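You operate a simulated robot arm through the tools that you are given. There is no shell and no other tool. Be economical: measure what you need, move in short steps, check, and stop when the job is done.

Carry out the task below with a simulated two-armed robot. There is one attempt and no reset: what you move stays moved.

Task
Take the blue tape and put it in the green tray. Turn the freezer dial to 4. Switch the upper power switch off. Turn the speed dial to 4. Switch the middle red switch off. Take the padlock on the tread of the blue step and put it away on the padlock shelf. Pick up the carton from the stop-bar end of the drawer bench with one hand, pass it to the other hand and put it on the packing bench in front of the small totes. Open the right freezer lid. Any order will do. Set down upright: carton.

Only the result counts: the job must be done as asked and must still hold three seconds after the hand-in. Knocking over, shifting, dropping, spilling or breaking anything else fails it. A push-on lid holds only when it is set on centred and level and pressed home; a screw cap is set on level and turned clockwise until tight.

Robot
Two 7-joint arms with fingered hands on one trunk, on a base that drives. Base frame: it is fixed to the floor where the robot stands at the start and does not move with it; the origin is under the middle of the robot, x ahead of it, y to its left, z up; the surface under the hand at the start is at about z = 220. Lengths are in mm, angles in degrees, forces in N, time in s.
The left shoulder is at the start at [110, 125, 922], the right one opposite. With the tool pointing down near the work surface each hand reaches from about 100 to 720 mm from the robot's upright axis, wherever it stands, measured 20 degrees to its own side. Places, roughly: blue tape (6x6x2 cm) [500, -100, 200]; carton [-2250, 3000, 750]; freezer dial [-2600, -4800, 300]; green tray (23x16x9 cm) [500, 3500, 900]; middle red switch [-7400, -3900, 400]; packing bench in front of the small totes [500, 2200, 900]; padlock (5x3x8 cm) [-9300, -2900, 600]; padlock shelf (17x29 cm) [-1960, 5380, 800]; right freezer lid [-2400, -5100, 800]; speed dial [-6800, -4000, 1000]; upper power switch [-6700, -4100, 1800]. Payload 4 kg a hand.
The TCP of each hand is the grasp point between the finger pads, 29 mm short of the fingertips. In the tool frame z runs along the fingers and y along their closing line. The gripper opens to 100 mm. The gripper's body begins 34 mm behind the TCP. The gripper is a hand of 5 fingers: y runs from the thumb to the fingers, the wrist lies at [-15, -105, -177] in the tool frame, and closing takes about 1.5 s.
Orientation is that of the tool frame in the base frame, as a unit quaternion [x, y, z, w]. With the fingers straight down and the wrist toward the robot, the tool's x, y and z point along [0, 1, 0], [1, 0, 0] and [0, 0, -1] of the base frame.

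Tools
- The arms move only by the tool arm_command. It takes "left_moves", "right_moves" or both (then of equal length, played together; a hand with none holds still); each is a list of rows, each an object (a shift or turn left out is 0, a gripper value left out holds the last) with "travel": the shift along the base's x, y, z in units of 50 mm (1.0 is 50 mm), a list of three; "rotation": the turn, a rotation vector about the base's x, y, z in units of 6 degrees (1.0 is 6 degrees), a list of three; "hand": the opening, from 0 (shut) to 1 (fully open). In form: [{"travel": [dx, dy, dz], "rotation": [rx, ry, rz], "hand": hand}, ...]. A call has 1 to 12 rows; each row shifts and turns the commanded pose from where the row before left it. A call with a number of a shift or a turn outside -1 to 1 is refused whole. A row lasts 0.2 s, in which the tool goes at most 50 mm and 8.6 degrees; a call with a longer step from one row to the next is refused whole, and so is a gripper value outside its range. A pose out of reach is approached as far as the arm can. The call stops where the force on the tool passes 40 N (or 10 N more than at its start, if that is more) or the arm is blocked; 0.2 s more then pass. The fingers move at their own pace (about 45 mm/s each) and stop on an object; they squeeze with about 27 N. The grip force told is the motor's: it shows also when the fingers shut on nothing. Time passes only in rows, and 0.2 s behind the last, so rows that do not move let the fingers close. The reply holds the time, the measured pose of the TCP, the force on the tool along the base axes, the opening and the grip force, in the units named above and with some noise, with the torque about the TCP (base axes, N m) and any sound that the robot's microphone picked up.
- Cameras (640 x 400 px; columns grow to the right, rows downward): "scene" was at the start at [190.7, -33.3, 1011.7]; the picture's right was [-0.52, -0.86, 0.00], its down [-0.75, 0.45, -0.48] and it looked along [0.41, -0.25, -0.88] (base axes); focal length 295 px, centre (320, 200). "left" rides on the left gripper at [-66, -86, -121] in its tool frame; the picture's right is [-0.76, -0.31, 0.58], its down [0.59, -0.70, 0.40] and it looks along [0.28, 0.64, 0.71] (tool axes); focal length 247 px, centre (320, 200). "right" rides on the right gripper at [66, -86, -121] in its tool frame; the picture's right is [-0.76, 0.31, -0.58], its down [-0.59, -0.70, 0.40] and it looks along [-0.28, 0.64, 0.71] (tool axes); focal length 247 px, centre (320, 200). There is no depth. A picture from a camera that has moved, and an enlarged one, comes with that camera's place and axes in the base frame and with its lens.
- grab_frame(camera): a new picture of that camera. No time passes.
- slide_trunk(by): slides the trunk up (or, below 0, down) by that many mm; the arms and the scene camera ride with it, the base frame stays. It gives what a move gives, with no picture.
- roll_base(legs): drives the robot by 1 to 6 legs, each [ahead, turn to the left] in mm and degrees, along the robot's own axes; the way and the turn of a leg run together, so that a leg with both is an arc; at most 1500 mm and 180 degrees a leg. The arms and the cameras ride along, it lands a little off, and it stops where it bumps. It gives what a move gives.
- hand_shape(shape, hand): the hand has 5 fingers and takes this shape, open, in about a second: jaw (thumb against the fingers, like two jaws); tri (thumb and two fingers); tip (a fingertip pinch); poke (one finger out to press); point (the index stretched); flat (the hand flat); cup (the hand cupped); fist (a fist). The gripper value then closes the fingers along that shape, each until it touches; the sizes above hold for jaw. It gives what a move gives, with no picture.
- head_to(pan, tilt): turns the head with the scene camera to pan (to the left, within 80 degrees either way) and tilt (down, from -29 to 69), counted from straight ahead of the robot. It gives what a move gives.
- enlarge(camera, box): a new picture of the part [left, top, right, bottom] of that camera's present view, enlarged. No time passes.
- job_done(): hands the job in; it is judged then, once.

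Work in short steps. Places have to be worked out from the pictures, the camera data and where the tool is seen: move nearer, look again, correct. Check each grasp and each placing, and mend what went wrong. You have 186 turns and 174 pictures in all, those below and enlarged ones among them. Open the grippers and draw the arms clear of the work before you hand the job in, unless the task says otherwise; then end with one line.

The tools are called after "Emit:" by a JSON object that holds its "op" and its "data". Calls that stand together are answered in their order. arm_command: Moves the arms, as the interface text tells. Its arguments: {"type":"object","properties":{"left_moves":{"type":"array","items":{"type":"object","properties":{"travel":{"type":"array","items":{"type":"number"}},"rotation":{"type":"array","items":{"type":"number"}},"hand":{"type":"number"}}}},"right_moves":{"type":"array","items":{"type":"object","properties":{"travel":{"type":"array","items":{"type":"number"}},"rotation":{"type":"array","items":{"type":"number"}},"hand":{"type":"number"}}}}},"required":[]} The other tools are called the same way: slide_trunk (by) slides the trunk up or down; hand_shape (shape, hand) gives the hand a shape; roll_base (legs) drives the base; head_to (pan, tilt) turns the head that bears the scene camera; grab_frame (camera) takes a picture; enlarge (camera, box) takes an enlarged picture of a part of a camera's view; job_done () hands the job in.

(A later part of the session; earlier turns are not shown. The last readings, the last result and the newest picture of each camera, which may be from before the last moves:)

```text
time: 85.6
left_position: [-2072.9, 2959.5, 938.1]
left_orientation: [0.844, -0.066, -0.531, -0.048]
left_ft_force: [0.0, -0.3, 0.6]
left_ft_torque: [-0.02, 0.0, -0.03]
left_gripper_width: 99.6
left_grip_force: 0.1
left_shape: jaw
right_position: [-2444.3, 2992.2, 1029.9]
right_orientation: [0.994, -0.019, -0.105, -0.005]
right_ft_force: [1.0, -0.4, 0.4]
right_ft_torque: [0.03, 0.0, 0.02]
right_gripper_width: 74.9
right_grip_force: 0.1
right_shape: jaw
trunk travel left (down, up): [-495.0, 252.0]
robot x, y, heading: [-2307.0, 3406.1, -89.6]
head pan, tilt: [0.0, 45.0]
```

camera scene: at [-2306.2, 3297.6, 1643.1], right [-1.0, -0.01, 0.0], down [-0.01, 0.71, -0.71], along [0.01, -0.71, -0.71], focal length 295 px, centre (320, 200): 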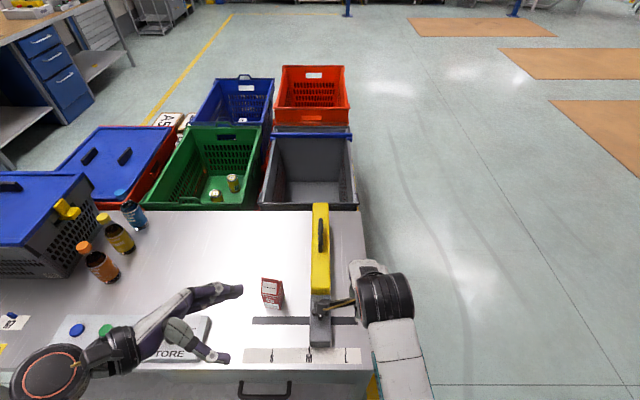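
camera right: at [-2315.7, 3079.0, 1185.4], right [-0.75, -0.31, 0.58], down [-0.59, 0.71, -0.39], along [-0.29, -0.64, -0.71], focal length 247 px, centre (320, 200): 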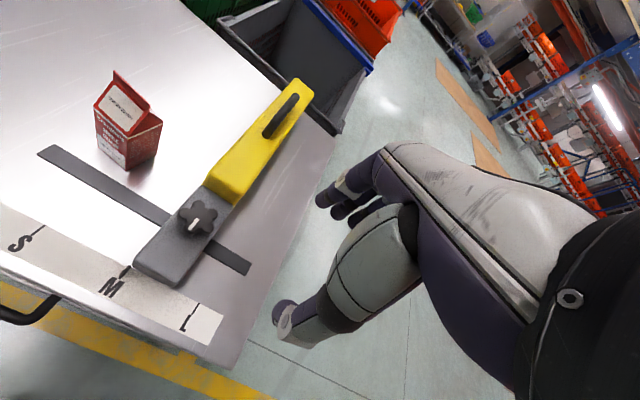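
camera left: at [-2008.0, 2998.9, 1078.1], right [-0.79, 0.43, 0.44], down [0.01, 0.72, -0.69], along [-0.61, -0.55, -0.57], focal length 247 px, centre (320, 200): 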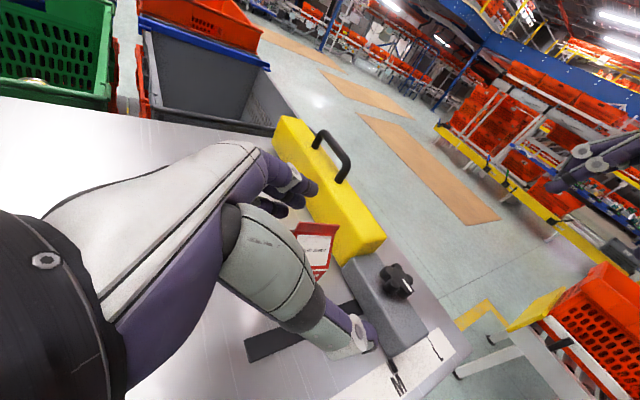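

Now the left hand moves to the pre-grasp point (-2060, 2855, 873).

Emit:
{"op": "arm_command", "data": {"left_moves": [{"travel": [0.09, -0.7, -0.43]}, {"travel": [0.09, -0.7, -0.43]}, {"travel": [0.09, -0.7, -0.43]}, {}]}}

Emit:
{"op": "grab_frame", "data": {"camera": "left"}}

Emit:
{"op": "enlarge", "data": {"camera": "scene", "box": [160, 200, 384, 340]}}

```text
time: 86.6
left_position: [-2061.7, 2856.2, 875.6]
left_orientation: [0.845, -0.065, -0.528, -0.048]
left_ft_force: [-0.4, -0.1, -0.3]
left_ft_torque: [0.02, 0.02, 0.02]
left_gripper_width: 99.9
left_grip_force: 0.1
left_shape: jaw
right_position: [-2445.0, 2991.6, 1031.1]
right_orientation: [0.994, -0.018, -0.104, -0.005]
right_ft_force: [0.1, 0.6, 0.5]
right_ft_torque: [0.02, 0.0, -0.03]
right_gripper_width: 74.9
right_grip_force: 0.1
right_shape: jaw
trunk travel left (down, up): [-495.0, 252.0]
robot x, y, heading: [-2311.1, 3407.2, -89.4]
head pan, tilt: [0.0, 45.0]
```

```text
141 pictures are left
camera left: at [-1969.9, 2926.5, 988.1], right [-0.79, 0.43, 0.43], down [0.01, 0.72, -0.69], along [-0.61, -0.54, -0.57], focal length 247 px, centre (320, 200)
```

left: 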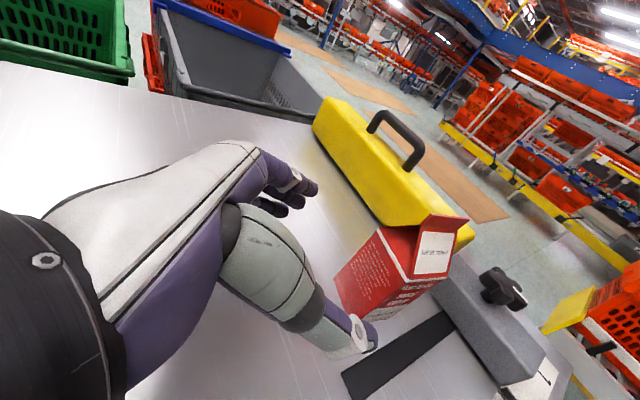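

```text
2.86 times, centred on (272, 270) of scene
camera zoom: at [-2306.0, 3291.1, 1412.6], right [-1.0, -0.01, 0.0], down [-0.01, 0.71, -0.71], along [0.01, -0.71, -0.71], focal length 842 px, centre (457, 0)
```

zoom: 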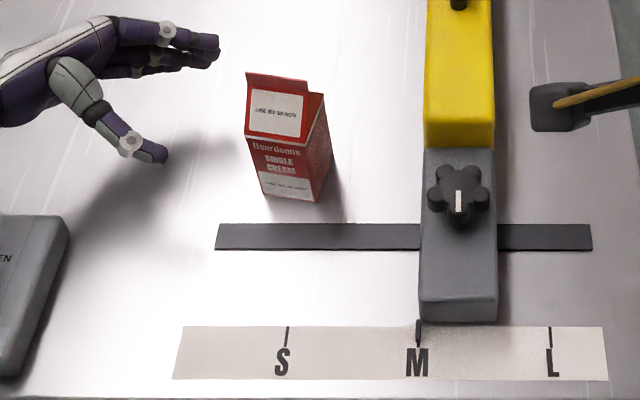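

The carton lines up with the hand's axis (expected pixel (379,274) matches). I advance 110 mm along the tool axis and close.

Emit:
{"op": "arm_command", "data": {"left_moves": [{"travel": [-0.65, 0.138, -0.31]}, {"travel": [-0.65, 0.138, -0.31]}, {"travel": [-0.65, 0.138, -0.31]}, {"hand": 0}, {}, {}, {}, {}, {}, {}, {}]}}

Emit:
{"op": "grab_frame", "data": {"camera": "left"}}

Emit:
{"op": "enlarge", "data": {"camera": "scene", "box": [160, 200, 384, 340]}}

```text
time: 89.0
left_position: [-2156.7, 2876.7, 825.6]
left_orientation: [0.844, -0.065, -0.53, -0.049]
left_ft_force: [-1.4, -0.3, 1.2]
left_ft_torque: [-0.2, -0.01, -0.02]
left_gripper_width: 46.6
left_grip_force: 27.1
left_shape: jaw
right_position: [-2444.9, 2991.9, 1030.4]
right_orientation: [0.995, -0.018, -0.103, -0.004]
right_ft_force: [0.3, 0.6, 0.7]
right_ft_torque: [0.02, -0.01, -0.02]
right_gripper_width: 75.0
right_grip_force: 0.2
right_shape: jaw
trunk travel left (down, up): [-495.0, 252.0]
robot x, y, heading: [-2310.2, 3405.1, -89.5]
head pan, tilt: [0.0, 45.0]
```

```text
139 pictures are left
camera left: at [-2065.3, 2947.2, 938.4], right [-0.79, 0.43, 0.44], down [0.01, 0.72, -0.69], along [-0.61, -0.54, -0.57], focal length 247 px, centre (320, 200)
```

left: 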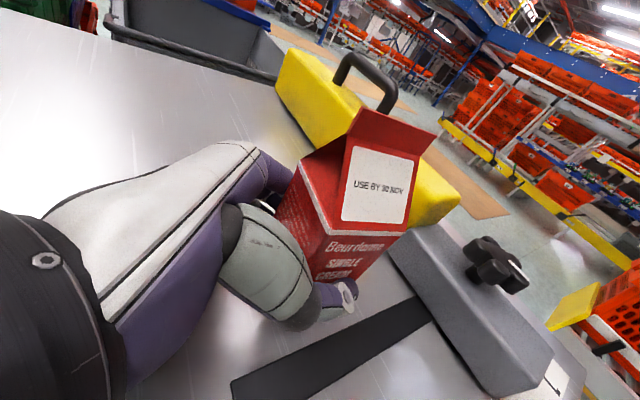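

```text
2.86 times, centred on (272, 270) of scene
camera zoom: at [-2306.3, 3290.5, 1412.5], right [-1.0, -0.01, 0.0], down [-0.01, 0.71, -0.71], along [0.01, -0.71, -0.71], focal length 842 px, centre (457, 0)
```

zoom: 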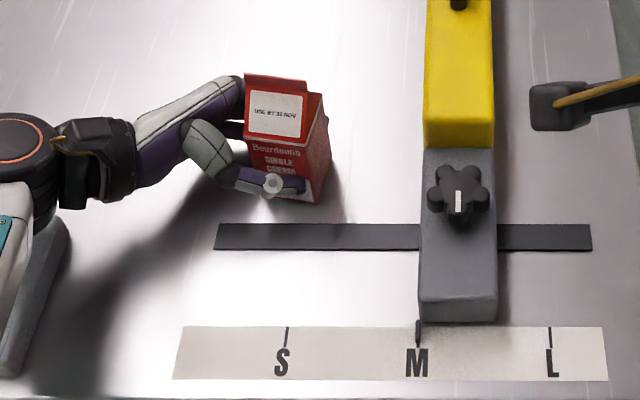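

The left hand has gripped it (46.6 mm). For the hand-over the right hand needs the upper body, so before lifting I re-grip lower and flatter: open, drop 14 mm, reduce tilt to 15°, close.

Emit:
{"op": "arm_command", "data": {"left_moves": [{"hand": 0.8}, {}, {}, {}, {"travel": [0, 0, -0.14], "rotation": [0.14, 0.82, 0]}, {"travel": [0, 0, -0.14], "rotation": [0.14, 0.82, 0]}, {"hand": 0}, {}, {}, {}, {}, {}]}}

Emit:
{"op": "grab_frame", "data": {"camera": "left"}}

Emit:
{"op": "enlarge", "data": {"camera": "scene", "box": [160, 200, 384, 340]}}

```text
time: 91.6
left_position: [-2154.6, 2875.3, 818.3]
left_orientation: [0.796, -0.065, -0.6, -0.05]
left_ft_force: [8.9, 0.5, 15.8]
left_ft_torque: [-0.86, -0.33, 0.39]
left_gripper_width: 47.9
left_grip_force: 27.3
left_shape: jaw
right_position: [-2445.4, 2994.2, 1031.8]
right_orientation: [0.994, -0.019, -0.104, -0.003]
right_ft_force: [0.6, 0.2, -0.2]
right_ft_torque: [0.02, -0.02, -0.01]
right_gripper_width: 74.9
right_grip_force: 0.1
right_shape: jaw
trunk travel left (down, up): [-495.0, 252.0]
robot x, y, heading: [-2310.1, 3404.1, -89.4]
head pan, tilt: [0.0, 45.0]
```

```text
137 pictures are left
camera left: at [-2044.5, 2943.5, 915.6], right [-0.7, 0.43, 0.57], down [-0.1, 0.73, -0.68], along [-0.7, -0.53, -0.47], focal length 247 px, centre (320, 200)
```

left: 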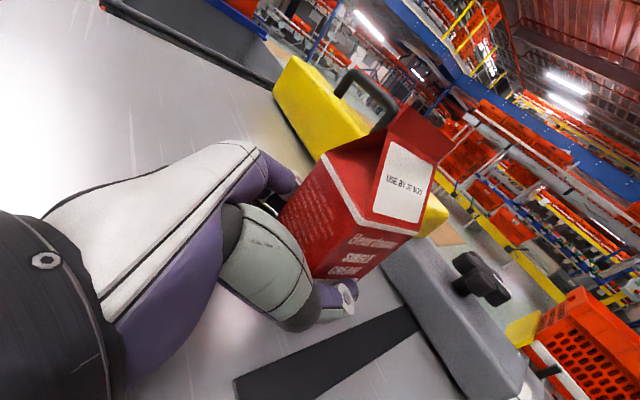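

```text
2.86 times, centred on (272, 270) of scene
camera zoom: at [-2305.9, 3294.2, 1413.0], right [-1.0, -0.01, 0.0], down [-0.01, 0.71, -0.71], along [0.01, -0.71, -0.71], focal length 842 px, centre (457, 0)
```

zoom: 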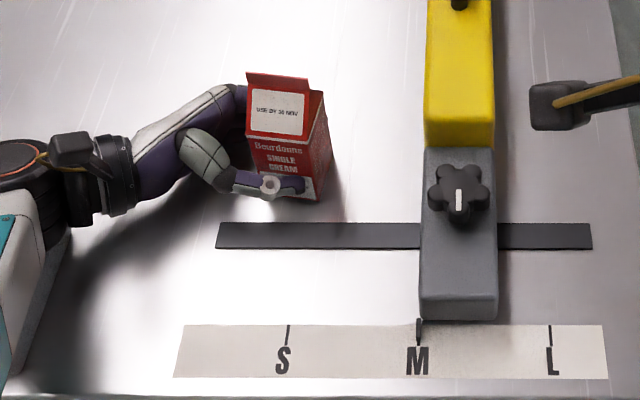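

It is gripped, with the hand resting lightly on the table (16 N), so this is as low as it goes. I lift the carton.

Emit:
{"op": "arm_command", "data": {"left_moves": [{"travel": [0, 0, 0.4]}, {"travel": [0, 0, 0.8]}, {"travel": [0, 0, 0.9]}, {"travel": [0, 0, 0.9]}, {"travel": [0, 0, 0.9]}]}}

Emit:
{"op": "roll_base", "data": {"legs": [[-400, 0]]}}

Emit:
{"op": "grab_frame", "data": {"camera": "scene"}}

Emit:
{"op": "grab_frame", "data": {"camera": "left"}}

```text
time: 92.8
left_position: [-2154.4, 2876.1, 1008.1]
left_orientation: [0.795, -0.06, -0.601, -0.057]
left_ft_force: [-0.6, 0.2, -2.0]
left_ft_torque: [0.02, -0.04, 0.01]
left_gripper_width: 47.7
left_grip_force: 27.3
left_shape: jaw
right_position: [-2444.0, 2991.1, 1031.9]
right_orientation: [0.994, -0.018, -0.103, -0.004]
right_ft_force: [-0.4, -0.6, 0.2]
right_ft_torque: [-0.02, 0.02, 0.02]
right_gripper_width: 74.8
right_grip_force: 0.0
right_shape: jaw
trunk travel left (down, up): [-495.0, 252.0]
robot x, y, heading: [-2309.2, 3402.2, -89.1]
head pan, tilt: [0.0, 45.0]
```

```text
time: 95.3
left_position: [-2156.1, 3274.2, 1007.5]
left_orientation: [0.795, -0.058, -0.602, -0.053]
left_ft_force: [-0.2, 0.7, -3.1]
left_ft_torque: [0.01, 0.0, 0.0]
left_gripper_width: 47.5
left_grip_force: 26.0
left_shape: jaw
right_position: [-2447.6, 3388.6, 1032.0]
right_orientation: [0.994, -0.016, -0.104, -0.003]
right_ft_force: [-0.5, 0.4, -0.5]
right_ft_torque: [0.01, 0.03, 0.01]
right_gripper_width: 75.1
right_grip_force: 0.1
right_shape: jaw
trunk travel left (down, up): [-495.0, 252.0]
robot x, y, heading: [-2314.2, 3804.4, -89.0]
head pan, tilt: [0.0, 45.0]
```

```text
135 pictures are left
camera scene: at [-2310.6, 3688.4, 1412.6], right [-1.0, -0.02, 0.0], down [-0.01, 0.71, -0.71], along [0.01, -0.71, -0.71], focal length 295 px, centre (320, 200)
```

scene: 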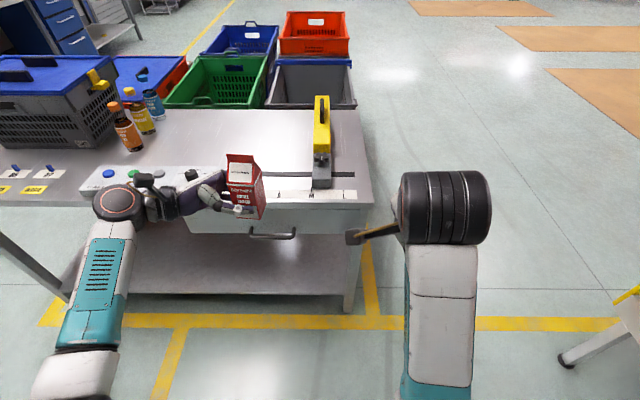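

```text
134 pictures are left
camera left: at [-2046.6, 3342.2, 1105.8], right [-0.7, 0.41, 0.58], down [-0.11, 0.74, -0.67], along [-0.7, -0.53, -0.48], focal length 247 px, centre (320, 200)
```

left: 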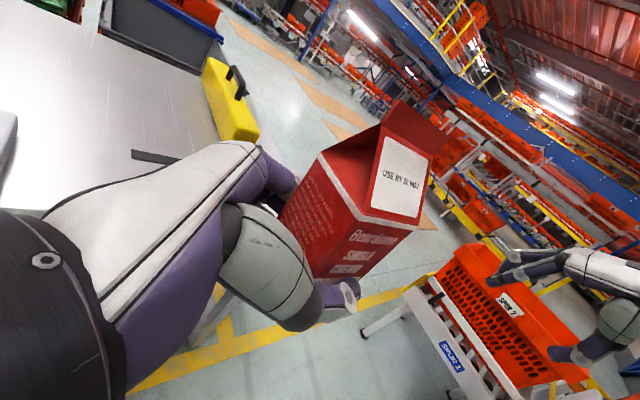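

The carton is held upright and clear. I bring it nearer the centreline squared to the robot, while turning the right hand to point left (toward the carton).

Emit:
{"op": "arm_command", "data": {"left_moves": [{"travel": [-0.167, 0, 0], "rotation": [0, 0, 0.125]}, {"travel": [-0.167, 0, 0], "rotation": [0, 0, 0.125]}, {"travel": [-0.167, 0, 0], "rotation": [0, 0, 0.125]}, {"travel": [-0.167, 0, 0], "rotation": [0, 0, 0.125]}, {"travel": [-0.167, 0, 0], "rotation": [0, 0, 0.125]}, {"travel": [-0.167, 0, 0], "rotation": [0, 0, 0.125]}, {"travel": [-0.167, 0, 0], "rotation": [0, 0, 0.125]}, {"travel": [-0.167, 0, 0], "rotation": [0, 0, 0.125]}, {"travel": [-0.167, 0, 0], "rotation": [0, 0, 0.125]}, {"travel": [-0.167, 0, 0], "rotation": [0, 0, 0.125]}, {"travel": [-0.167, 0, 0], "rotation": [0, 0, 0.125]}, {"travel": [-0.167, 0, 0], "rotation": [0, 0, 0.125]}], "right_moves": [{"travel": [0, -0.19, 0], "rotation": [0, -0.98, 0], "hand": 1}, {"travel": [0, -0.19, 0], "rotation": [0, -0.98, 0]}, {"travel": [0, -0.19, 0], "rotation": [0, -0.98, 0]}, {"travel": [0, -0.19, 0], "rotation": [0, -0.98, 0]}, {"travel": [0, -0.19, 0], "rotation": [0, -0.98, 0]}, {"travel": [0, -0.19, 0], "rotation": [0, -0.98, 0]}, {"travel": [0, -0.19, 0], "rotation": [0, -0.98, 0]}, {"travel": [0, -0.19, 0], "rotation": [0, -0.98, 0]}, {"travel": [0, -0.19, 0], "rotation": [0, -0.98, 0]}, {"travel": [0, -0.19, 0], "rotation": [0, -0.98, 0]}, {"travel": [0, -0.19, 0], "rotation": [0, -0.98, 0]}, {"travel": [0, -0.19, 0], "rotation": [0, -0.98, 0]}]}}

Emit:
{"op": "grab_frame", "data": {"camera": "scene"}}

```text
time: 97.9
left_position: [-2256.9, 3273.6, 1009.4]
left_orientation: [0.798, 0.004, -0.603, -0.006]
left_ft_force: [0.0, 0.2, -2.3]
left_ft_torque: [0.01, -0.03, 0.01]
left_gripper_width: 47.3
left_grip_force: 26.7
left_shape: jaw
right_position: [-2448.4, 3274.3, 1031.2]
right_orientation: [0.871, -0.012, 0.491, -0.011]
right_ft_force: [0.3, 0.3, 0.7]
right_ft_torque: [0.02, 0.04, 0.02]
right_gripper_width: 99.8
right_grip_force: 0.1
right_shape: jaw
trunk travel left (down, up): [-495.0, 252.0]
robot x, y, heading: [-2315.7, 3802.0, -88.8]
head pan, tilt: [0.0, 45.0]
```

```text
133 pictures are left
camera scene: at [-2311.0, 3687.4, 1412.5], right [-1.0, -0.02, 0.0], down [-0.01, 0.71, -0.71], along [0.01, -0.71, -0.71], focal length 295 px, centre (320, 200)
```

scene: 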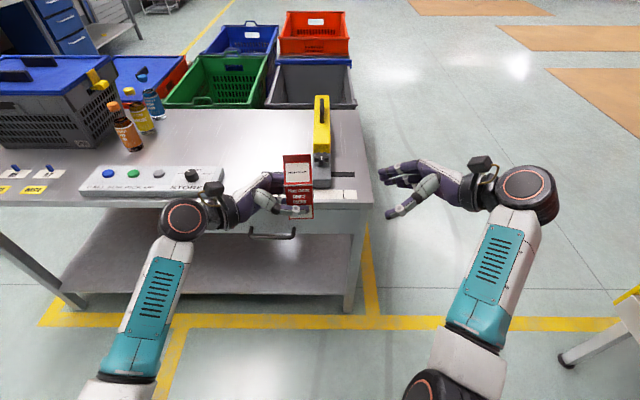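

I finish leveling the right hand (≈5° down) and bring it to a pre-grasp at the carton's right, aligned with its upper body.

Emit:
{"op": "arm_command", "data": {"right_moves": [{"travel": [0.3, 0, 0.036], "rotation": [0, -0.88, 0]}, {"travel": [0.3, 0, 0.036], "rotation": [0, -0.88, 0]}, {"travel": [0.3, 0, 0.036], "rotation": [0, -0.88, 0]}, {"travel": [0.3, 0, 0.036], "rotation": [0, -0.88, 0]}, {"travel": [0.3, 0, 0.036], "rotation": [0, -0.88, 0]}, {}]}}

Emit:
{"op": "grab_frame", "data": {"camera": "right"}}

Emit:
{"op": "enlarge", "data": {"camera": "scene", "box": [220, 120, 460, 270]}}

Emit:
{"op": "grab_frame", "data": {"camera": "left"}}

```text
time: 99.3
left_position: [-2257.5, 3274.6, 1009.9]
left_orientation: [0.797, 0.004, -0.603, -0.006]
left_ft_force: [-0.5, -1.3, -4.1]
left_ft_torque: [-0.05, 0.0, 0.01]
left_gripper_width: 47.3
left_grip_force: 26.9
left_shape: jaw
right_position: [-2372.6, 3275.3, 1041.6]
right_orientation: [0.737, -0.008, 0.675, -0.015]
right_ft_force: [0.0, 0.1, 0.1]
right_ft_torque: [0.01, 0.0, 0.0]
right_gripper_width: 99.8
right_grip_force: 0.0
right_shape: jaw
trunk travel left (down, up): [-495.0, 252.0]
robot x, y, heading: [-2312.6, 3802.9, -88.9]
head pan, tilt: [0.0, 45.0]
```

```text
132 pictures are left
camera right: at [-2488.2, 3357.2, 1120.1], right [-0.64, -0.29, -0.71], down [0.34, 0.72, -0.6], along [0.69, -0.63, -0.36], focal length 247 px, centre (320, 200)
```

right: 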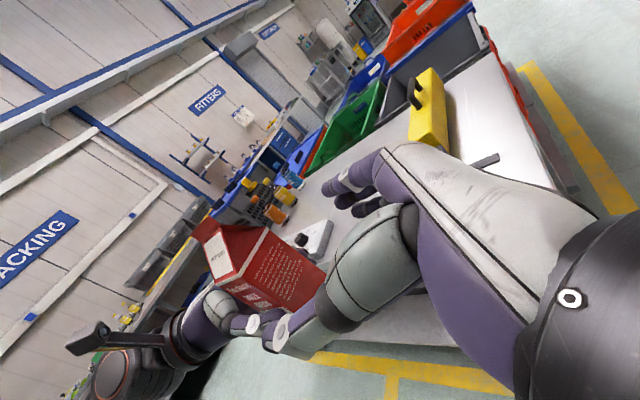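

```text
2.67 times, centred on (340, 195) of scene
camera zoom: at [-2310.8, 3687.5, 1412.5], right [-1.0, -0.02, 0.0], down [-0.01, 0.71, -0.71], along [0.01, -0.71, -0.71], focal length 786 px, centre (267, 213)
```

zoom: 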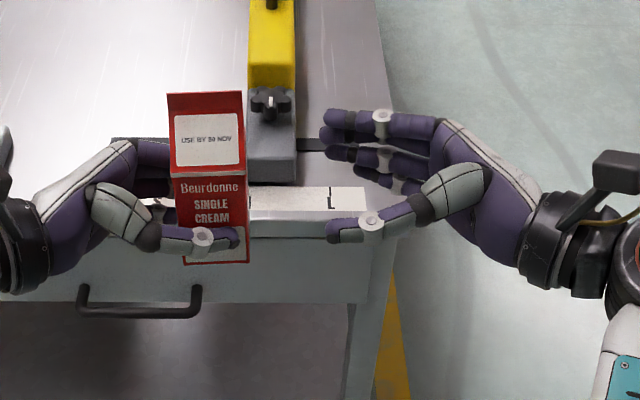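

```text
130 pictures are left
camera left: at [-2158.8, 3358.2, 1106.0], right [-0.76, 0.3, 0.58], down [-0.22, 0.71, -0.66], along [-0.61, -0.63, -0.48], focal length 247 px, centre (320, 200)
```

left: 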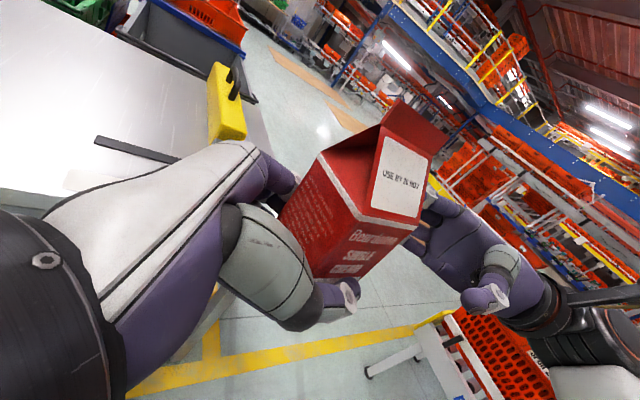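

The right thumb is aligned just below the carton's eave, clear of the left thumb. I slide the right hand in around the carton in small steps.

Emit:
{"op": "arm_command", "data": {"right_moves": [{"travel": [0.68, 0, 0]}, {"travel": [0.68, 0, 0]}, {"travel": [0.4, 0, 0]}, {"travel": [0.28, 0, 0]}]}}

Emit:
{"op": "enlarge", "data": {"camera": "scene", "box": [220, 120, 460, 270]}}

Emit:
{"op": "grab_frame", "data": {"camera": "right"}}

```text
time: 100.3
left_position: [-2256.6, 3274.7, 1008.3]
left_orientation: [0.797, 0.004, -0.604, -0.006]
left_ft_force: [-0.8, 0.4, -2.4]
left_ft_torque: [-0.02, -0.01, 0.01]
left_gripper_width: 47.5
left_grip_force: 27.2
left_shape: jaw
right_position: [-2276.6, 3265.6, 1052.0]
right_orientation: [0.741, -0.001, 0.672, -0.003]
right_ft_force: [0.3, 0.5, 0.2]
right_ft_torque: [0.02, -0.01, -0.02]
right_gripper_width: 100.0
right_grip_force: 0.1
right_shape: jaw
trunk travel left (down, up): [-495.0, 252.0]
robot x, y, heading: [-2311.8, 3802.1, -89.1]
head pan, tilt: [0.0, 45.0]
```

```text
2.67 times, centred on (340, 195) of scene
camera zoom: at [-2310.5, 3687.6, 1412.5], right [-1.0, -0.02, 0.0], down [-0.01, 0.71, -0.71], along [0.01, -0.71, -0.71], focal length 786 px, centre (267, 213)
```

zoom: 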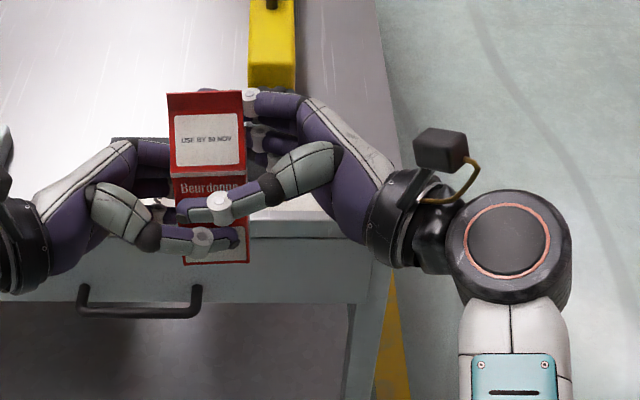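

```text
128 pictures are left
camera right: at [-2389.6, 3351.9, 1130.1], right [-0.65, -0.3, -0.7], down [0.34, 0.71, -0.62], along [0.68, -0.64, -0.35], focal length 247 px, centre (320, 200)
```

right: 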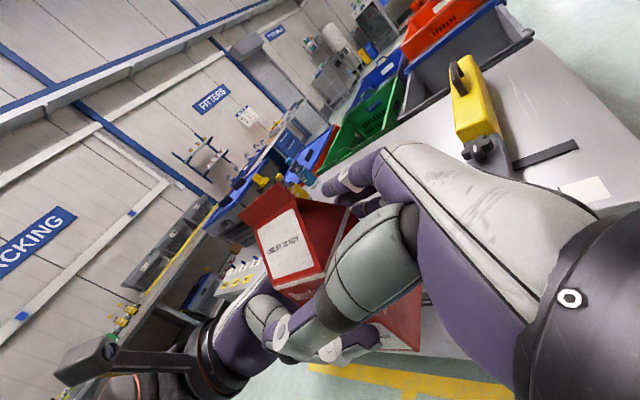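

The hand drifted up ~10 mm to the eave height. I let it settle and nudge it down and back to the intended line.

Emit:
{"op": "arm_command", "data": {"right_moves": [{}, {"travel": [0, 0.1, -0.1]}, {}, {}]}}

```text
time: 101.3
left_position: [-2256.4, 3273.5, 1009.1]
left_orientation: [0.797, 0.003, -0.603, -0.006]
left_ft_force: [-0.8, 0.1, -3.2]
left_ft_torque: [0.01, -0.06, 0.0]
left_gripper_width: 47.6
left_grip_force: 26.6
left_shape: jaw
right_position: [-2274.3, 3273.3, 1045.5]
right_orientation: [0.741, -0.002, 0.671, -0.004]
right_ft_force: [-0.8, -0.1, 0.0]
right_ft_torque: [0.01, -0.02, -0.01]
right_gripper_width: 99.8
right_grip_force: 0.1
right_shape: jaw
trunk travel left (down, up): [-495.0, 252.0]
robot x, y, heading: [-2312.6, 3800.6, -89.1]
head pan, tilt: [0.0, 45.0]
```

Now at z=1045. One more 4 mm down, then close the right hand.

Emit:
{"op": "arm_command", "data": {"right_moves": [{"travel": [0, 0, -0.09]}, {}, {"hand": 0}, {}, {}, {}, {}, {}, {}, {}]}}

Emit:
{"op": "enlarge", "data": {"camera": "scene", "box": [220, 120, 460, 270]}}

Emit:
{"op": "grab_frame", "data": {"camera": "left"}}

```text
time: 103.5
left_position: [-2255.9, 3274.1, 1008.8]
left_orientation: [0.798, 0.003, -0.603, -0.007]
left_ft_force: [0.9, 8.9, -6.2]
left_ft_torque: [0.0, -0.06, -0.38]
left_gripper_width: 46.5
left_grip_force: 26.9
left_shape: jaw
right_position: [-2272.0, 3278.0, 1032.6]
right_orientation: [0.739, -0.007, 0.673, -0.011]
right_ft_force: [0.2, -9.8, 4.0]
right_ft_torque: [-0.31, -0.06, 0.25]
right_gripper_width: 53.8
right_grip_force: 27.1
right_shape: jaw
trunk travel left (down, up): [-495.0, 252.0]
robot x, y, heading: [-2314.1, 3803.4, -89.3]
head pan, tilt: [0.0, 45.0]
```

```text
2.67 times, centred on (340, 195) of scene
camera zoom: at [-2310.7, 3687.6, 1412.5], right [-1.0, -0.02, 0.0], down [-0.01, 0.71, -0.71], along [0.01, -0.71, -0.71], focal length 786 px, centre (267, 213)
```

zoom: 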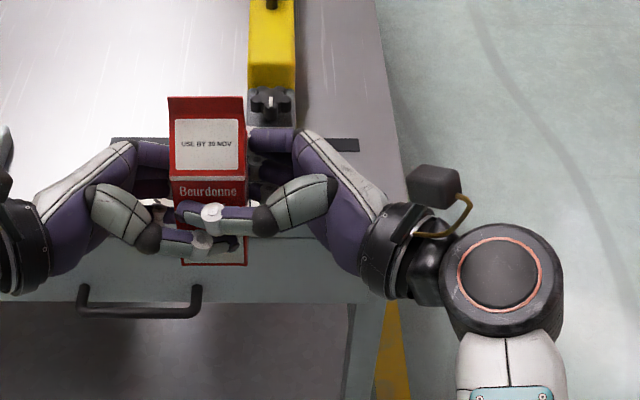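

```text
126 pictures are left
camera left: at [-2158.8, 3358.4, 1105.6], right [-0.76, 0.3, 0.58], down [-0.22, 0.71, -0.66], along [-0.61, -0.63, -0.48], focal length 247 px, centre (320, 200)
```

left: 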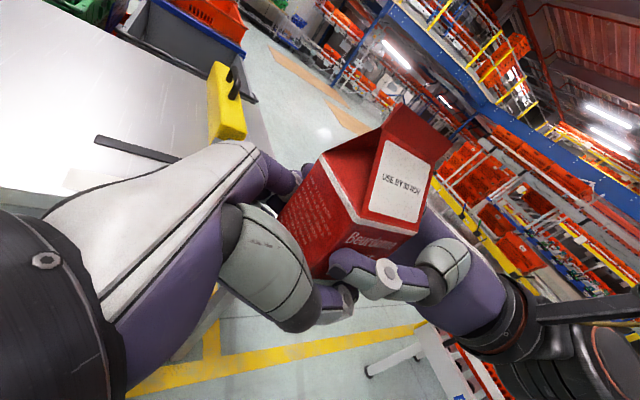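

Right closed at 53.8 mm, wider than the carton (47), likely resting on the left thumb. I reopen, raise 10 mm and close again.

Emit:
{"op": "arm_command", "data": {"right_moves": [{"hand": 0.8}, {}, {}, {}, {"travel": [0, -0.05, 0.2]}, {}, {"hand": 0}, {}, {}, {}, {}, {}]}}

Emit:
{"op": "enlarge", "data": {"camera": "scene", "box": [220, 120, 460, 270]}}

```text
time: 106.1
left_position: [-2256.5, 3274.6, 1009.5]
left_orientation: [0.797, 0.004, -0.604, -0.007]
left_ft_force: [1.4, 6.5, -0.5]
left_ft_torque: [-0.07, 0.1, -0.33]
left_gripper_width: 46.5
left_grip_force: 26.9
left_shape: jaw
right_position: [-2269.1, 3275.7, 1039.9]
right_orientation: [0.736, -0.008, 0.677, -0.014]
right_ft_force: [-1.7, -6.7, -0.8]
right_ft_torque: [-0.11, -0.11, 0.27]
right_gripper_width: 54.8
right_grip_force: 27.1
right_shape: jaw
trunk travel left (down, up): [-495.0, 252.0]
robot x, y, heading: [-2312.4, 3804.9, -89.2]
head pan, tilt: [0.0, 45.0]
```

```text
2.67 times, centred on (340, 195) of scene
camera zoom: at [-2310.7, 3687.6, 1412.5], right [-1.0, -0.02, 0.0], down [-0.01, 0.71, -0.71], along [0.01, -0.71, -0.71], focal length 786 px, centre (267, 213)
```

zoom: 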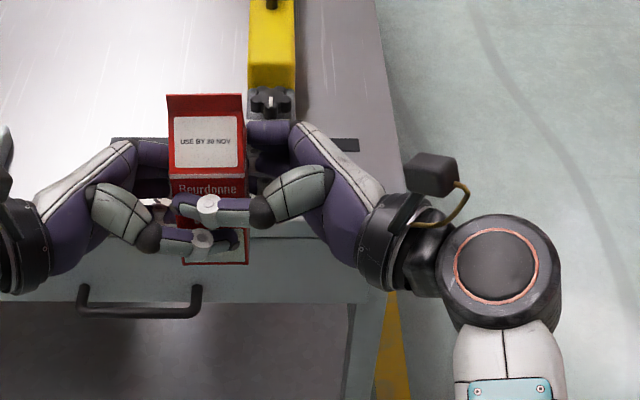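

The extra width is likely the right hand's lower far-side fingers stacking on the left's. I open, back off, switch the right hand to the "tri" shape (thumb and two upper fingers) and look.

Emit:
{"op": "arm_command", "data": {"right_moves": [{"hand": 1}, {}, {}, {}, {}, {"travel": [-0.7, 0, 0]}, {"travel": [-0.8, 0, 0]}, {"travel": [-0.8, 0, 0]}]}}

Emit:
{"op": "hand_shape", "data": {"hand": "right", "shape": "tri"}}

Emit:
{"op": "grab_frame", "data": {"camera": "right"}}

Emit:
{"op": "enlarge", "data": {"camera": "scene", "box": [220, 120, 460, 270]}}

Emit:
{"op": "grab_frame", "data": {"camera": "left"}}

```text
time: 107.9
left_position: [-2256.7, 3275.5, 1008.2]
left_orientation: [0.797, 0.003, -0.603, -0.006]
left_ft_force: [0.2, 0.0, -2.3]
left_ft_torque: [0.02, -0.03, 0.01]
left_gripper_width: 46.8
left_grip_force: 26.8
left_shape: jaw
right_position: [-2385.4, 3276.4, 1043.9]
right_orientation: [0.737, -0.008, 0.676, -0.015]
right_ft_force: [-0.4, 0.3, 0.5]
right_ft_torque: [0.0, -0.01, -0.01]
right_gripper_width: 99.7
right_grip_force: 0.1
right_shape: jaw
trunk travel left (down, up): [-495.0, 252.0]
robot x, y, heading: [-2313.3, 3802.4, -89.2]
head pan, tilt: [0.0, 45.0]
```

```text
time: 108.8
left_position: [-2255.7, 3273.7, 1008.0]
left_orientation: [0.798, 0.005, -0.603, -0.006]
left_ft_force: [0.5, 0.0, -3.2]
left_ft_torque: [0.0, -0.02, 0.03]
left_gripper_width: 46.8
left_grip_force: 26.9
left_shape: jaw
right_position: [-2382.5, 3275.8, 1042.6]
right_orientation: [0.737, -0.008, 0.676, -0.014]
right_ft_force: [-0.1, -0.4, -0.4]
right_ft_torque: [-0.01, 0.01, 0.01]
right_gripper_width: 99.7
right_grip_force: 0.1
right_shape: tri
trunk travel left (down, up): [-495.0, 252.0]
robot x, y, heading: [-2313.6, 3800.6, -89.1]
head pan, tilt: [0.0, 45.0]
```

```text
124 pictures are left
camera right: at [-2498.5, 3358.4, 1121.6], right [-0.64, -0.29, -0.71], down [0.34, 0.72, -0.6], along [0.69, -0.63, -0.36], focal length 247 px, centre (320, 200)
```

right: 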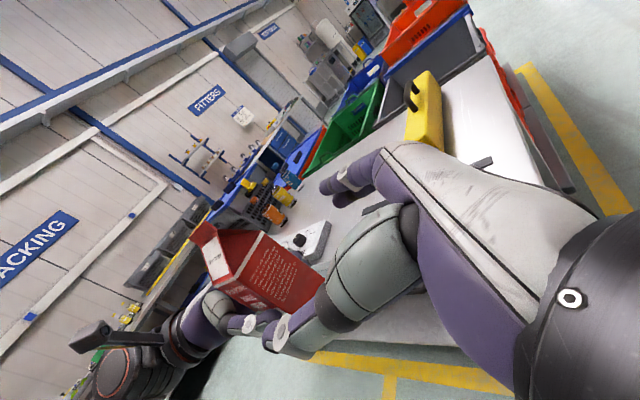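

```text
2.67 times, centred on (340, 195) of scene
camera zoom: at [-2310.6, 3687.6, 1412.5], right [-1.0, -0.02, 0.0], down [-0.01, 0.71, -0.71], along [0.01, -0.71, -0.71], focal length 786 px, centre (267, 213)
```

zoom: 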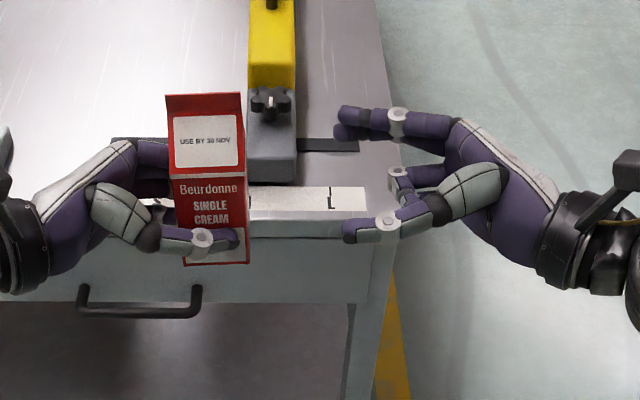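

```text
122 pictures are left
camera left: at [-2158.6, 3358.2, 1106.0], right [-0.76, 0.3, 0.58], down [-0.22, 0.71, -0.66], along [-0.61, -0.63, -0.48], focal length 247 px, centre (320, 200)
```

left: 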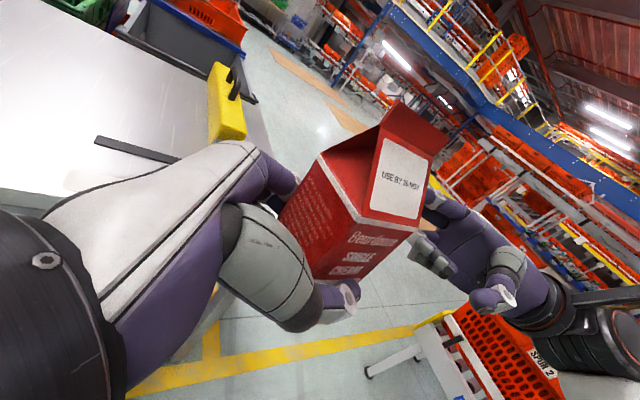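

With "tri" the two upper fingers stay out and the lower ones curl by the palm. I move in to x≈-2292 so the fingertips cover over half the carton, then close.

Emit:
{"op": "arm_command", "data": {"right_moves": [{"travel": [0.7, 0, 0], "hand": 1}, {"travel": [0.6, 0, 0]}, {"travel": [0.5, 0, 0]}, {}]}}

Emit:
{"op": "arm_command", "data": {"right_moves": [{"hand": 0}, {}, {}, {}, {}, {}, {}, {}, {}]}}

Emit:
{"op": "enlarge", "data": {"camera": "scene", "box": [220, 120, 460, 270]}}

Emit:
{"op": "grab_frame", "data": {"camera": "left"}}

```text
time: 109.8
left_position: [-2257.2, 3274.1, 1007.6]
left_orientation: [0.798, 0.004, -0.603, -0.006]
left_ft_force: [-0.2, 0.5, -2.6]
left_ft_torque: [-0.04, -0.05, 0.01]
left_gripper_width: 46.7
left_grip_force: 26.9
left_shape: jaw
right_position: [-2294.1, 3275.9, 1041.7]
right_orientation: [0.737, -0.008, 0.676, -0.013]
right_ft_force: [0.7, 0.5, -1.0]
right_ft_torque: [0.02, -0.01, -0.02]
right_gripper_width: 99.7
right_grip_force: 0.2
right_shape: tri
trunk travel left (down, up): [-495.0, 252.0]
robot x, y, heading: [-2313.3, 3802.9, -88.9]
head pan, tilt: [0.0, 45.0]
```

```text
time: 111.8
left_position: [-2256.4, 3273.9, 1008.1]
left_orientation: [0.797, 0.004, -0.603, -0.006]
left_ft_force: [-1.1, 1.2, -3.3]
left_ft_torque: [-0.08, -0.03, -0.14]
left_gripper_width: 47.0
left_grip_force: 27.5
left_shape: jaw
right_position: [-2293.8, 3276.0, 1040.7]
right_orientation: [0.737, -0.008, 0.676, -0.014]
right_ft_force: [0.0, -0.6, 0.2]
right_ft_torque: [0.01, 0.02, 0.04]
right_gripper_width: 46.6
right_grip_force: 27.1
right_shape: tri
trunk travel left (down, up): [-495.0, 252.0]
robot x, y, heading: [-2317.2, 3800.0, -89.1]
head pan, tilt: [0.0, 45.0]
```

```text
2.67 times, centred on (340, 195) of scene
camera zoom: at [-2310.7, 3687.6, 1412.5], right [-1.0, -0.02, 0.0], down [-0.01, 0.71, -0.71], along [0.01, -0.71, -0.71], focal length 786 px, centre (267, 213)
```

zoom: 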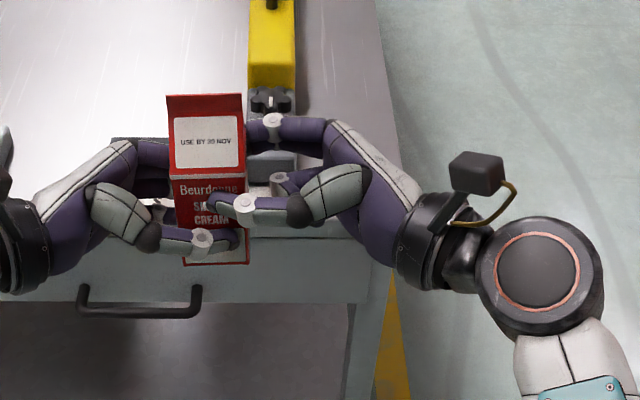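

```text
120 pictures are left
camera left: at [-2158.7, 3358.3, 1106.0], right [-0.76, 0.3, 0.58], down [-0.22, 0.71, -0.66], along [-0.61, -0.63, -0.48], focal length 247 px, centre (320, 200)
```

left: 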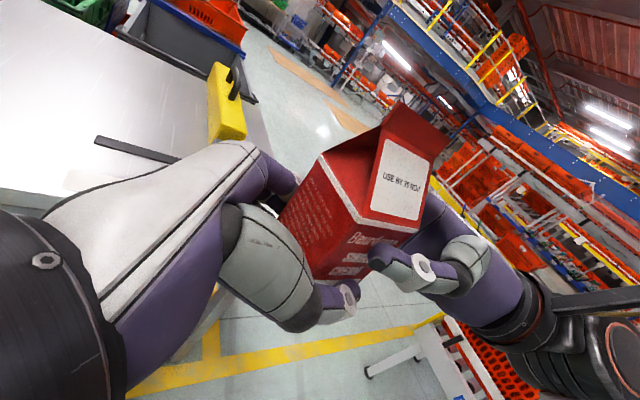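

Right width 46.6 mm with no net force: a true grip. I open the left hand and withdraw it along its axis.

Emit:
{"op": "arm_command", "data": {"left_moves": [{"hand": 1}, {}, {}, {}, {}, {}, {"travel": [0.6, 0, 0.17]}, {"travel": [0.9, 0, 0.25]}, {"travel": [0.9, 0, 0.25]}, {"travel": [0.9, 0, 0.25]}]}}

Emit:
{"op": "enlarge", "data": {"camera": "scene", "box": [180, 120, 420, 270]}}

Emit:
{"op": "grab_frame", "data": {"camera": "right"}}

```text
time: 114.0
left_position: [-2093.3, 3276.2, 1055.1]
left_orientation: [0.797, 0.004, -0.605, -0.007]
left_ft_force: [1.0, 0.4, 0.1]
left_ft_torque: [0.03, 0.0, 0.02]
left_gripper_width: 99.9
left_grip_force: 0.1
left_shape: jaw
right_position: [-2292.3, 3275.7, 1040.7]
right_orientation: [0.737, -0.008, 0.675, -0.014]
right_ft_force: [1.1, -0.5, 0.0]
right_ft_torque: [-0.02, 0.08, 0.02]
right_gripper_width: 46.1
right_grip_force: 27.3
right_shape: tri
trunk travel left (down, up): [-495.0, 252.0]
robot x, y, heading: [-2312.2, 3801.3, -89.2]
head pan, tilt: [0.0, 45.0]
```

```text
2.67 times, centred on (300, 195) of scene
camera zoom: at [-2309.9, 3687.6, 1412.5], right [-1.0, -0.02, 0.0], down [-0.01, 0.71, -0.71], along [0.01, -0.71, -0.71], focal length 786 px, centre (373, 213)
```

zoom: 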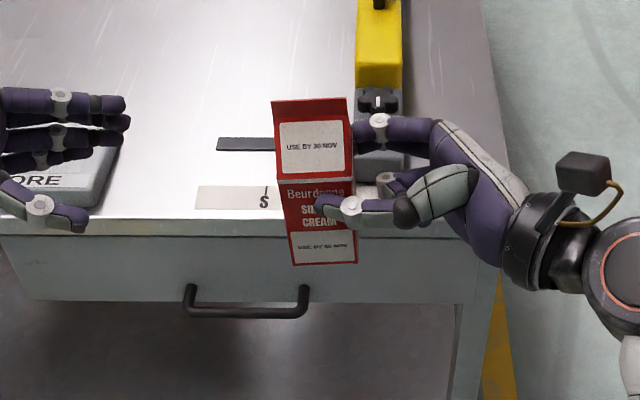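

```text
118 pictures are left
camera right: at [-2409.2, 3359.0, 1119.5], right [-0.64, -0.29, -0.71], down [0.34, 0.72, -0.6], along [0.69, -0.63, -0.36], focal length 247 px, centre (320, 200)
```

right: 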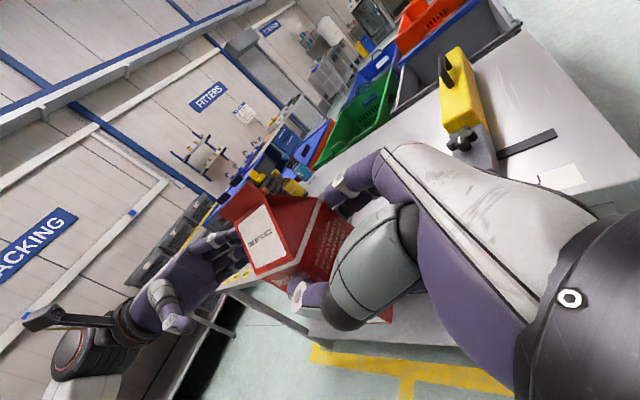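

The carton is now in the right hand alone, upright. I drive to the packing bench: turn to +x, across, then down the aisle.

Emit:
{"op": "roll_base", "data": {"legs": [[0, 89], [1500, 0], [350, 0], [0, -90]]}}

Emit:
{"op": "head_to", "data": {"pan": 40, "tilt": 30}}

Emit:
{"op": "grab_frame", "data": {"camera": "scene"}}

```text
time: 130.9
left_position: [-271.8, 3224.6, 1054.2]
left_orientation: [0.798, -0.008, -0.603, -0.015]
left_ft_force: [0.5, -0.4, -0.8]
left_ft_torque: [0.03, -0.02, -0.02]
left_gripper_width: 99.5
left_grip_force: 0.2
left_shape: jaw
right_position: [-472.3, 3231.6, 1041.5]
right_orientation: [0.736, -0.018, 0.677, -0.004]
right_ft_force: [1.3, 0.5, 0.1]
right_ft_torque: [0.01, 0.07, 0.05]
right_gripper_width: 45.7
right_grip_force: 27.4
right_shape: tri
trunk travel left (down, up): [-495.0, 252.0]
robot x, y, heading: [-479.5, 3759.0, -90.7]
head pan, tilt: [0.0, 45.0]
```

```text
time: 132.0
left_position: [-272.5, 3224.2, 1054.4]
left_orientation: [0.798, -0.008, -0.603, -0.015]
left_ft_force: [0.0, -0.3, -0.2]
left_ft_torque: [0.0, -0.01, 0.0]
left_gripper_width: 100.0
left_grip_force: 0.0
left_shape: jaw
right_position: [-472.2, 3230.9, 1041.8]
right_orientation: [0.737, -0.019, 0.675, -0.003]
right_ft_force: [0.1, 0.5, -0.1]
right_ft_torque: [0.03, 0.07, -0.02]
right_gripper_width: 45.4
right_grip_force: 27.1
right_shape: tri
trunk travel left (down, up): [-495.0, 252.0]
robot x, y, heading: [-473.8, 3756.5, -91.0]
head pan, tilt: [40.0, 30.0]
```

```text
117 pictures are left
camera scene: at [-419.0, 3653.7, 1435.1], right [-0.78, -0.63, 0.0], down [-0.32, 0.39, -0.87], along [0.55, -0.67, -0.5], focal length 295 px, centre (320, 200)
```

scene: 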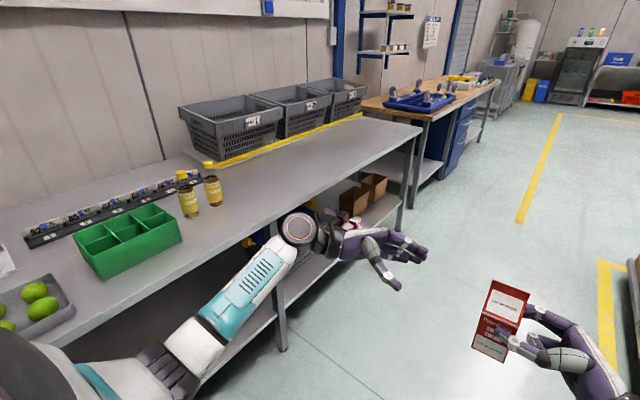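

The totes run L, M, S along the bench with the small one at the far end (y≈2200). I drive there and face the bench.

Emit:
{"op": "roll_base", "data": {"legs": [[1500, 0], [0, 91]]}}

Emit:
{"op": "head_to", "data": {"pan": 0, "tilt": 30}}

Emit:
{"op": "grab_frame", "data": {"camera": "scene"}}

```text
time: 143.5
left_position: [37.2, 2463.7, 1054.5]
left_orientation: [0.554, 0.573, -0.426, 0.428]
left_ft_force: [-0.3, 0.3, -0.6]
left_ft_torque: [0.02, 0.05, -0.01]
left_gripper_width: 99.7
left_grip_force: 0.2
left_shape: jaw
right_position: [42.6, 2263.1, 1040.3]
right_orientation: [0.522, 0.521, 0.463, -0.492]
right_ft_force: [1.3, 0.5, 0.0]
right_ft_torque: [-0.07, 0.02, -0.02]
right_gripper_width: 45.6
right_grip_force: 27.2
right_shape: tri
trunk travel left (down, up): [-495.0, 252.0]
robot x, y, heading: [-488.8, 2232.7, 2.3]
head pan, tilt: [40.0, 30.0]
```

```text
time: 144.6
left_position: [38.1, 2462.9, 1054.0]
left_orientation: [0.555, 0.573, -0.426, 0.427]
left_ft_force: [-0.1, 0.3, -0.2]
left_ft_torque: [0.01, -0.04, 0.02]
left_gripper_width: 99.9
left_grip_force: 0.0
left_shape: jaw
right_position: [42.5, 2263.5, 1041.2]
right_orientation: [0.522, 0.521, 0.463, -0.492]
right_ft_force: [0.7, 0.5, 0.4]
right_ft_torque: [-0.03, -0.02, 0.01]
right_gripper_width: 45.3
right_grip_force: 27.1
right_shape: tri
trunk travel left (down, up): [-495.0, 252.0]
robot x, y, heading: [-486.6, 2227.5, 2.0]
head pan, tilt: [0.0, 30.0]
```

```text
116 pictures are left
camera scene: at [-358.4, 2237.5, 1435.1], right [0.04, -1.0, 0.0], down [-0.5, -0.02, -0.87], along [0.87, 0.03, -0.5], focal length 295 px, centre (320, 200)
```

scene: 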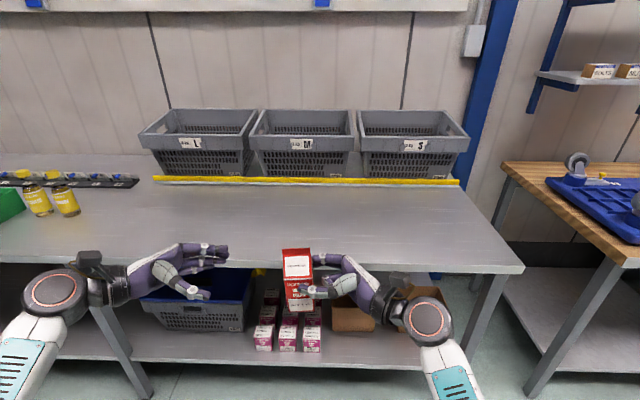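

I take the zone as (≈480, ≈2230) on the bare bench between the yellow strip and the front edge. I drive forward to bench distance.

Emit:
{"op": "roll_base", "data": {"legs": [[400, -2]]}}

Emit:
{"op": "head_to", "data": {"pan": 0, "tilt": 45}}

Emit:
{"op": "grab_frame", "data": {"camera": "scene"}}

Emit:
{"op": "grab_frame", "data": {"camera": "left"}}

```text
time: 147.1
left_position: [443.0, 2444.1, 1053.7]
left_orientation: [0.567, 0.56, -0.437, 0.417]
left_ft_force: [-1.2, 0.2, 0.1]
left_ft_torque: [0.0, -0.02, 0.01]
left_gripper_width: 99.8
left_grip_force: 0.1
left_shape: jaw
right_position: [435.9, 2242.7, 1040.1]
right_orientation: [0.534, 0.508, 0.474, -0.481]
right_ft_force: [-0.3, -0.3, 0.0]
right_ft_torque: [-0.1, -0.01, -0.01]
right_gripper_width: 45.1
right_grip_force: 26.4
right_shape: tri
trunk travel left (down, up): [-495.0, 252.0]
robot x, y, heading: [-91.4, 2237.4, -0.7]
head pan, tilt: [0.0, 30.0]
```

```text
time: 147.8
left_position: [441.6, 2443.9, 1055.2]
left_orientation: [0.568, 0.559, -0.437, 0.418]
left_ft_force: [0.5, 0.1, -0.5]
left_ft_torque: [0.02, -0.01, 0.0]
left_gripper_width: 100.0
left_grip_force: 0.1
left_shape: jaw
right_position: [437.2, 2243.0, 1040.2]
right_orientation: [0.534, 0.508, 0.474, -0.481]
right_ft_force: [0.0, 1.1, 0.7]
right_ft_torque: [-0.06, 0.02, 0.01]
right_gripper_width: 45.3
right_grip_force: 27.4
right_shape: tri
trunk travel left (down, up): [-495.0, 252.0]
robot x, y, heading: [-93.2, 2237.8, -0.5]
head pan, tilt: [0.0, 45.0]
```

```text
115 pictures are left
camera scene: at [25.5, 2237.1, 1412.5], right [-0.01, -1.0, 0.0], down [-0.71, 0.01, -0.71], along [0.71, -0.01, -0.71], focal length 295 px, centre (320, 200)
```

scene: 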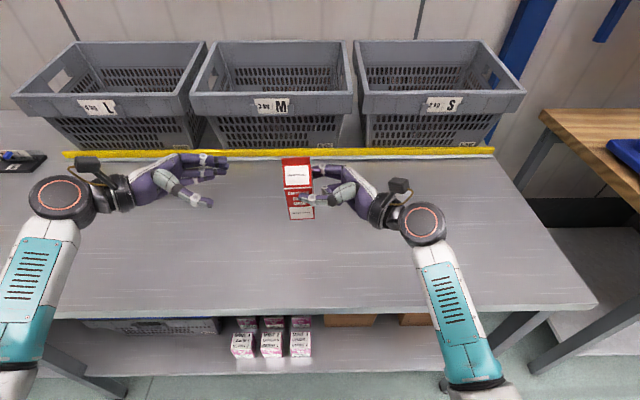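

```text
114 pictures are left
camera left: at [358.6, 2543.9, 1151.7], right [-0.32, -0.75, 0.58], down [-0.72, -0.2, -0.66], along [0.62, -0.63, -0.48], focal length 247 px, centre (320, 200)
```

left: 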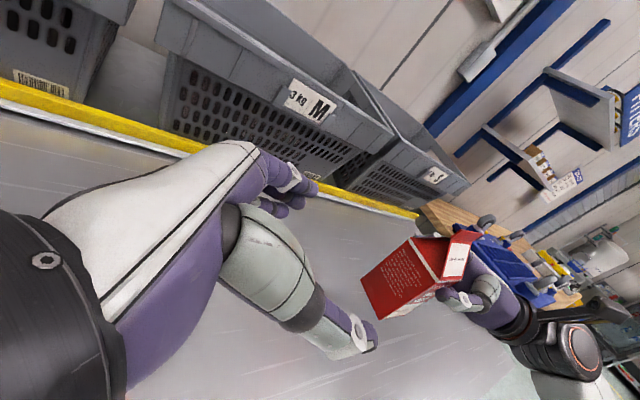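

I move the carton to about (487, 2235), lower most of the way, and check.

Emit:
{"op": "arm_command", "data": {"right_moves": [{"travel": [0.5, -0.4, 0]}, {"travel": [0.5, -0.4, 0]}, {"travel": [0, 0, -0.6]}, {"travel": [0, 0, -0.6]}, {"travel": [0, 0, -0.4]}, {}]}}

Emit:
{"op": "enlarge", "data": {"camera": "scene", "box": [240, 120, 440, 245]}}

Emit:
{"op": "grab_frame", "data": {"camera": "left"}}

```text
time: 149.2
left_position: [442.0, 2443.9, 1055.1]
left_orientation: [0.568, 0.559, -0.437, 0.417]
left_ft_force: [1.1, -0.7, -0.2]
left_ft_torque: [-0.01, 0.02, -0.01]
left_gripper_width: 99.7
left_grip_force: 0.0
left_shape: jaw
right_position: [484.6, 2200.6, 961.6]
right_orientation: [0.533, 0.508, 0.474, -0.482]
right_ft_force: [-0.2, -0.1, 0.9]
right_ft_torque: [-0.08, 0.01, -0.01]
right_gripper_width: 45.4
right_grip_force: 26.7
right_shape: tri
trunk travel left (down, up): [-495.0, 252.0]
robot x, y, heading: [-92.1, 2238.2, -0.4]
head pan, tilt: [0.0, 45.0]
```

```text
3.20 times, centred on (340, 182) of scene
camera zoom: at [25.4, 2237.0, 1412.5], right [-0.01, -1.0, 0.0], down [-0.71, 0.01, -0.71], along [0.71, -0.01, -0.71], focal length 943 px, centre (256, 256)
```

zoom: 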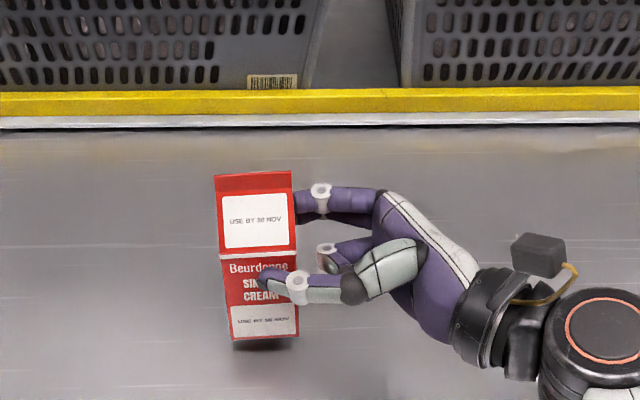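

```text
112 pictures are left
camera left: at [358.6, 2543.8, 1151.8], right [-0.32, -0.75, 0.58], down [-0.72, -0.2, -0.66], along [0.62, -0.63, -0.48], focal length 247 px, centre (320, 200)
```

left: 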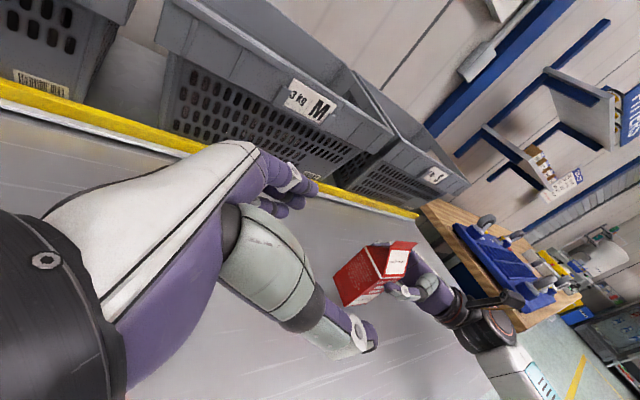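

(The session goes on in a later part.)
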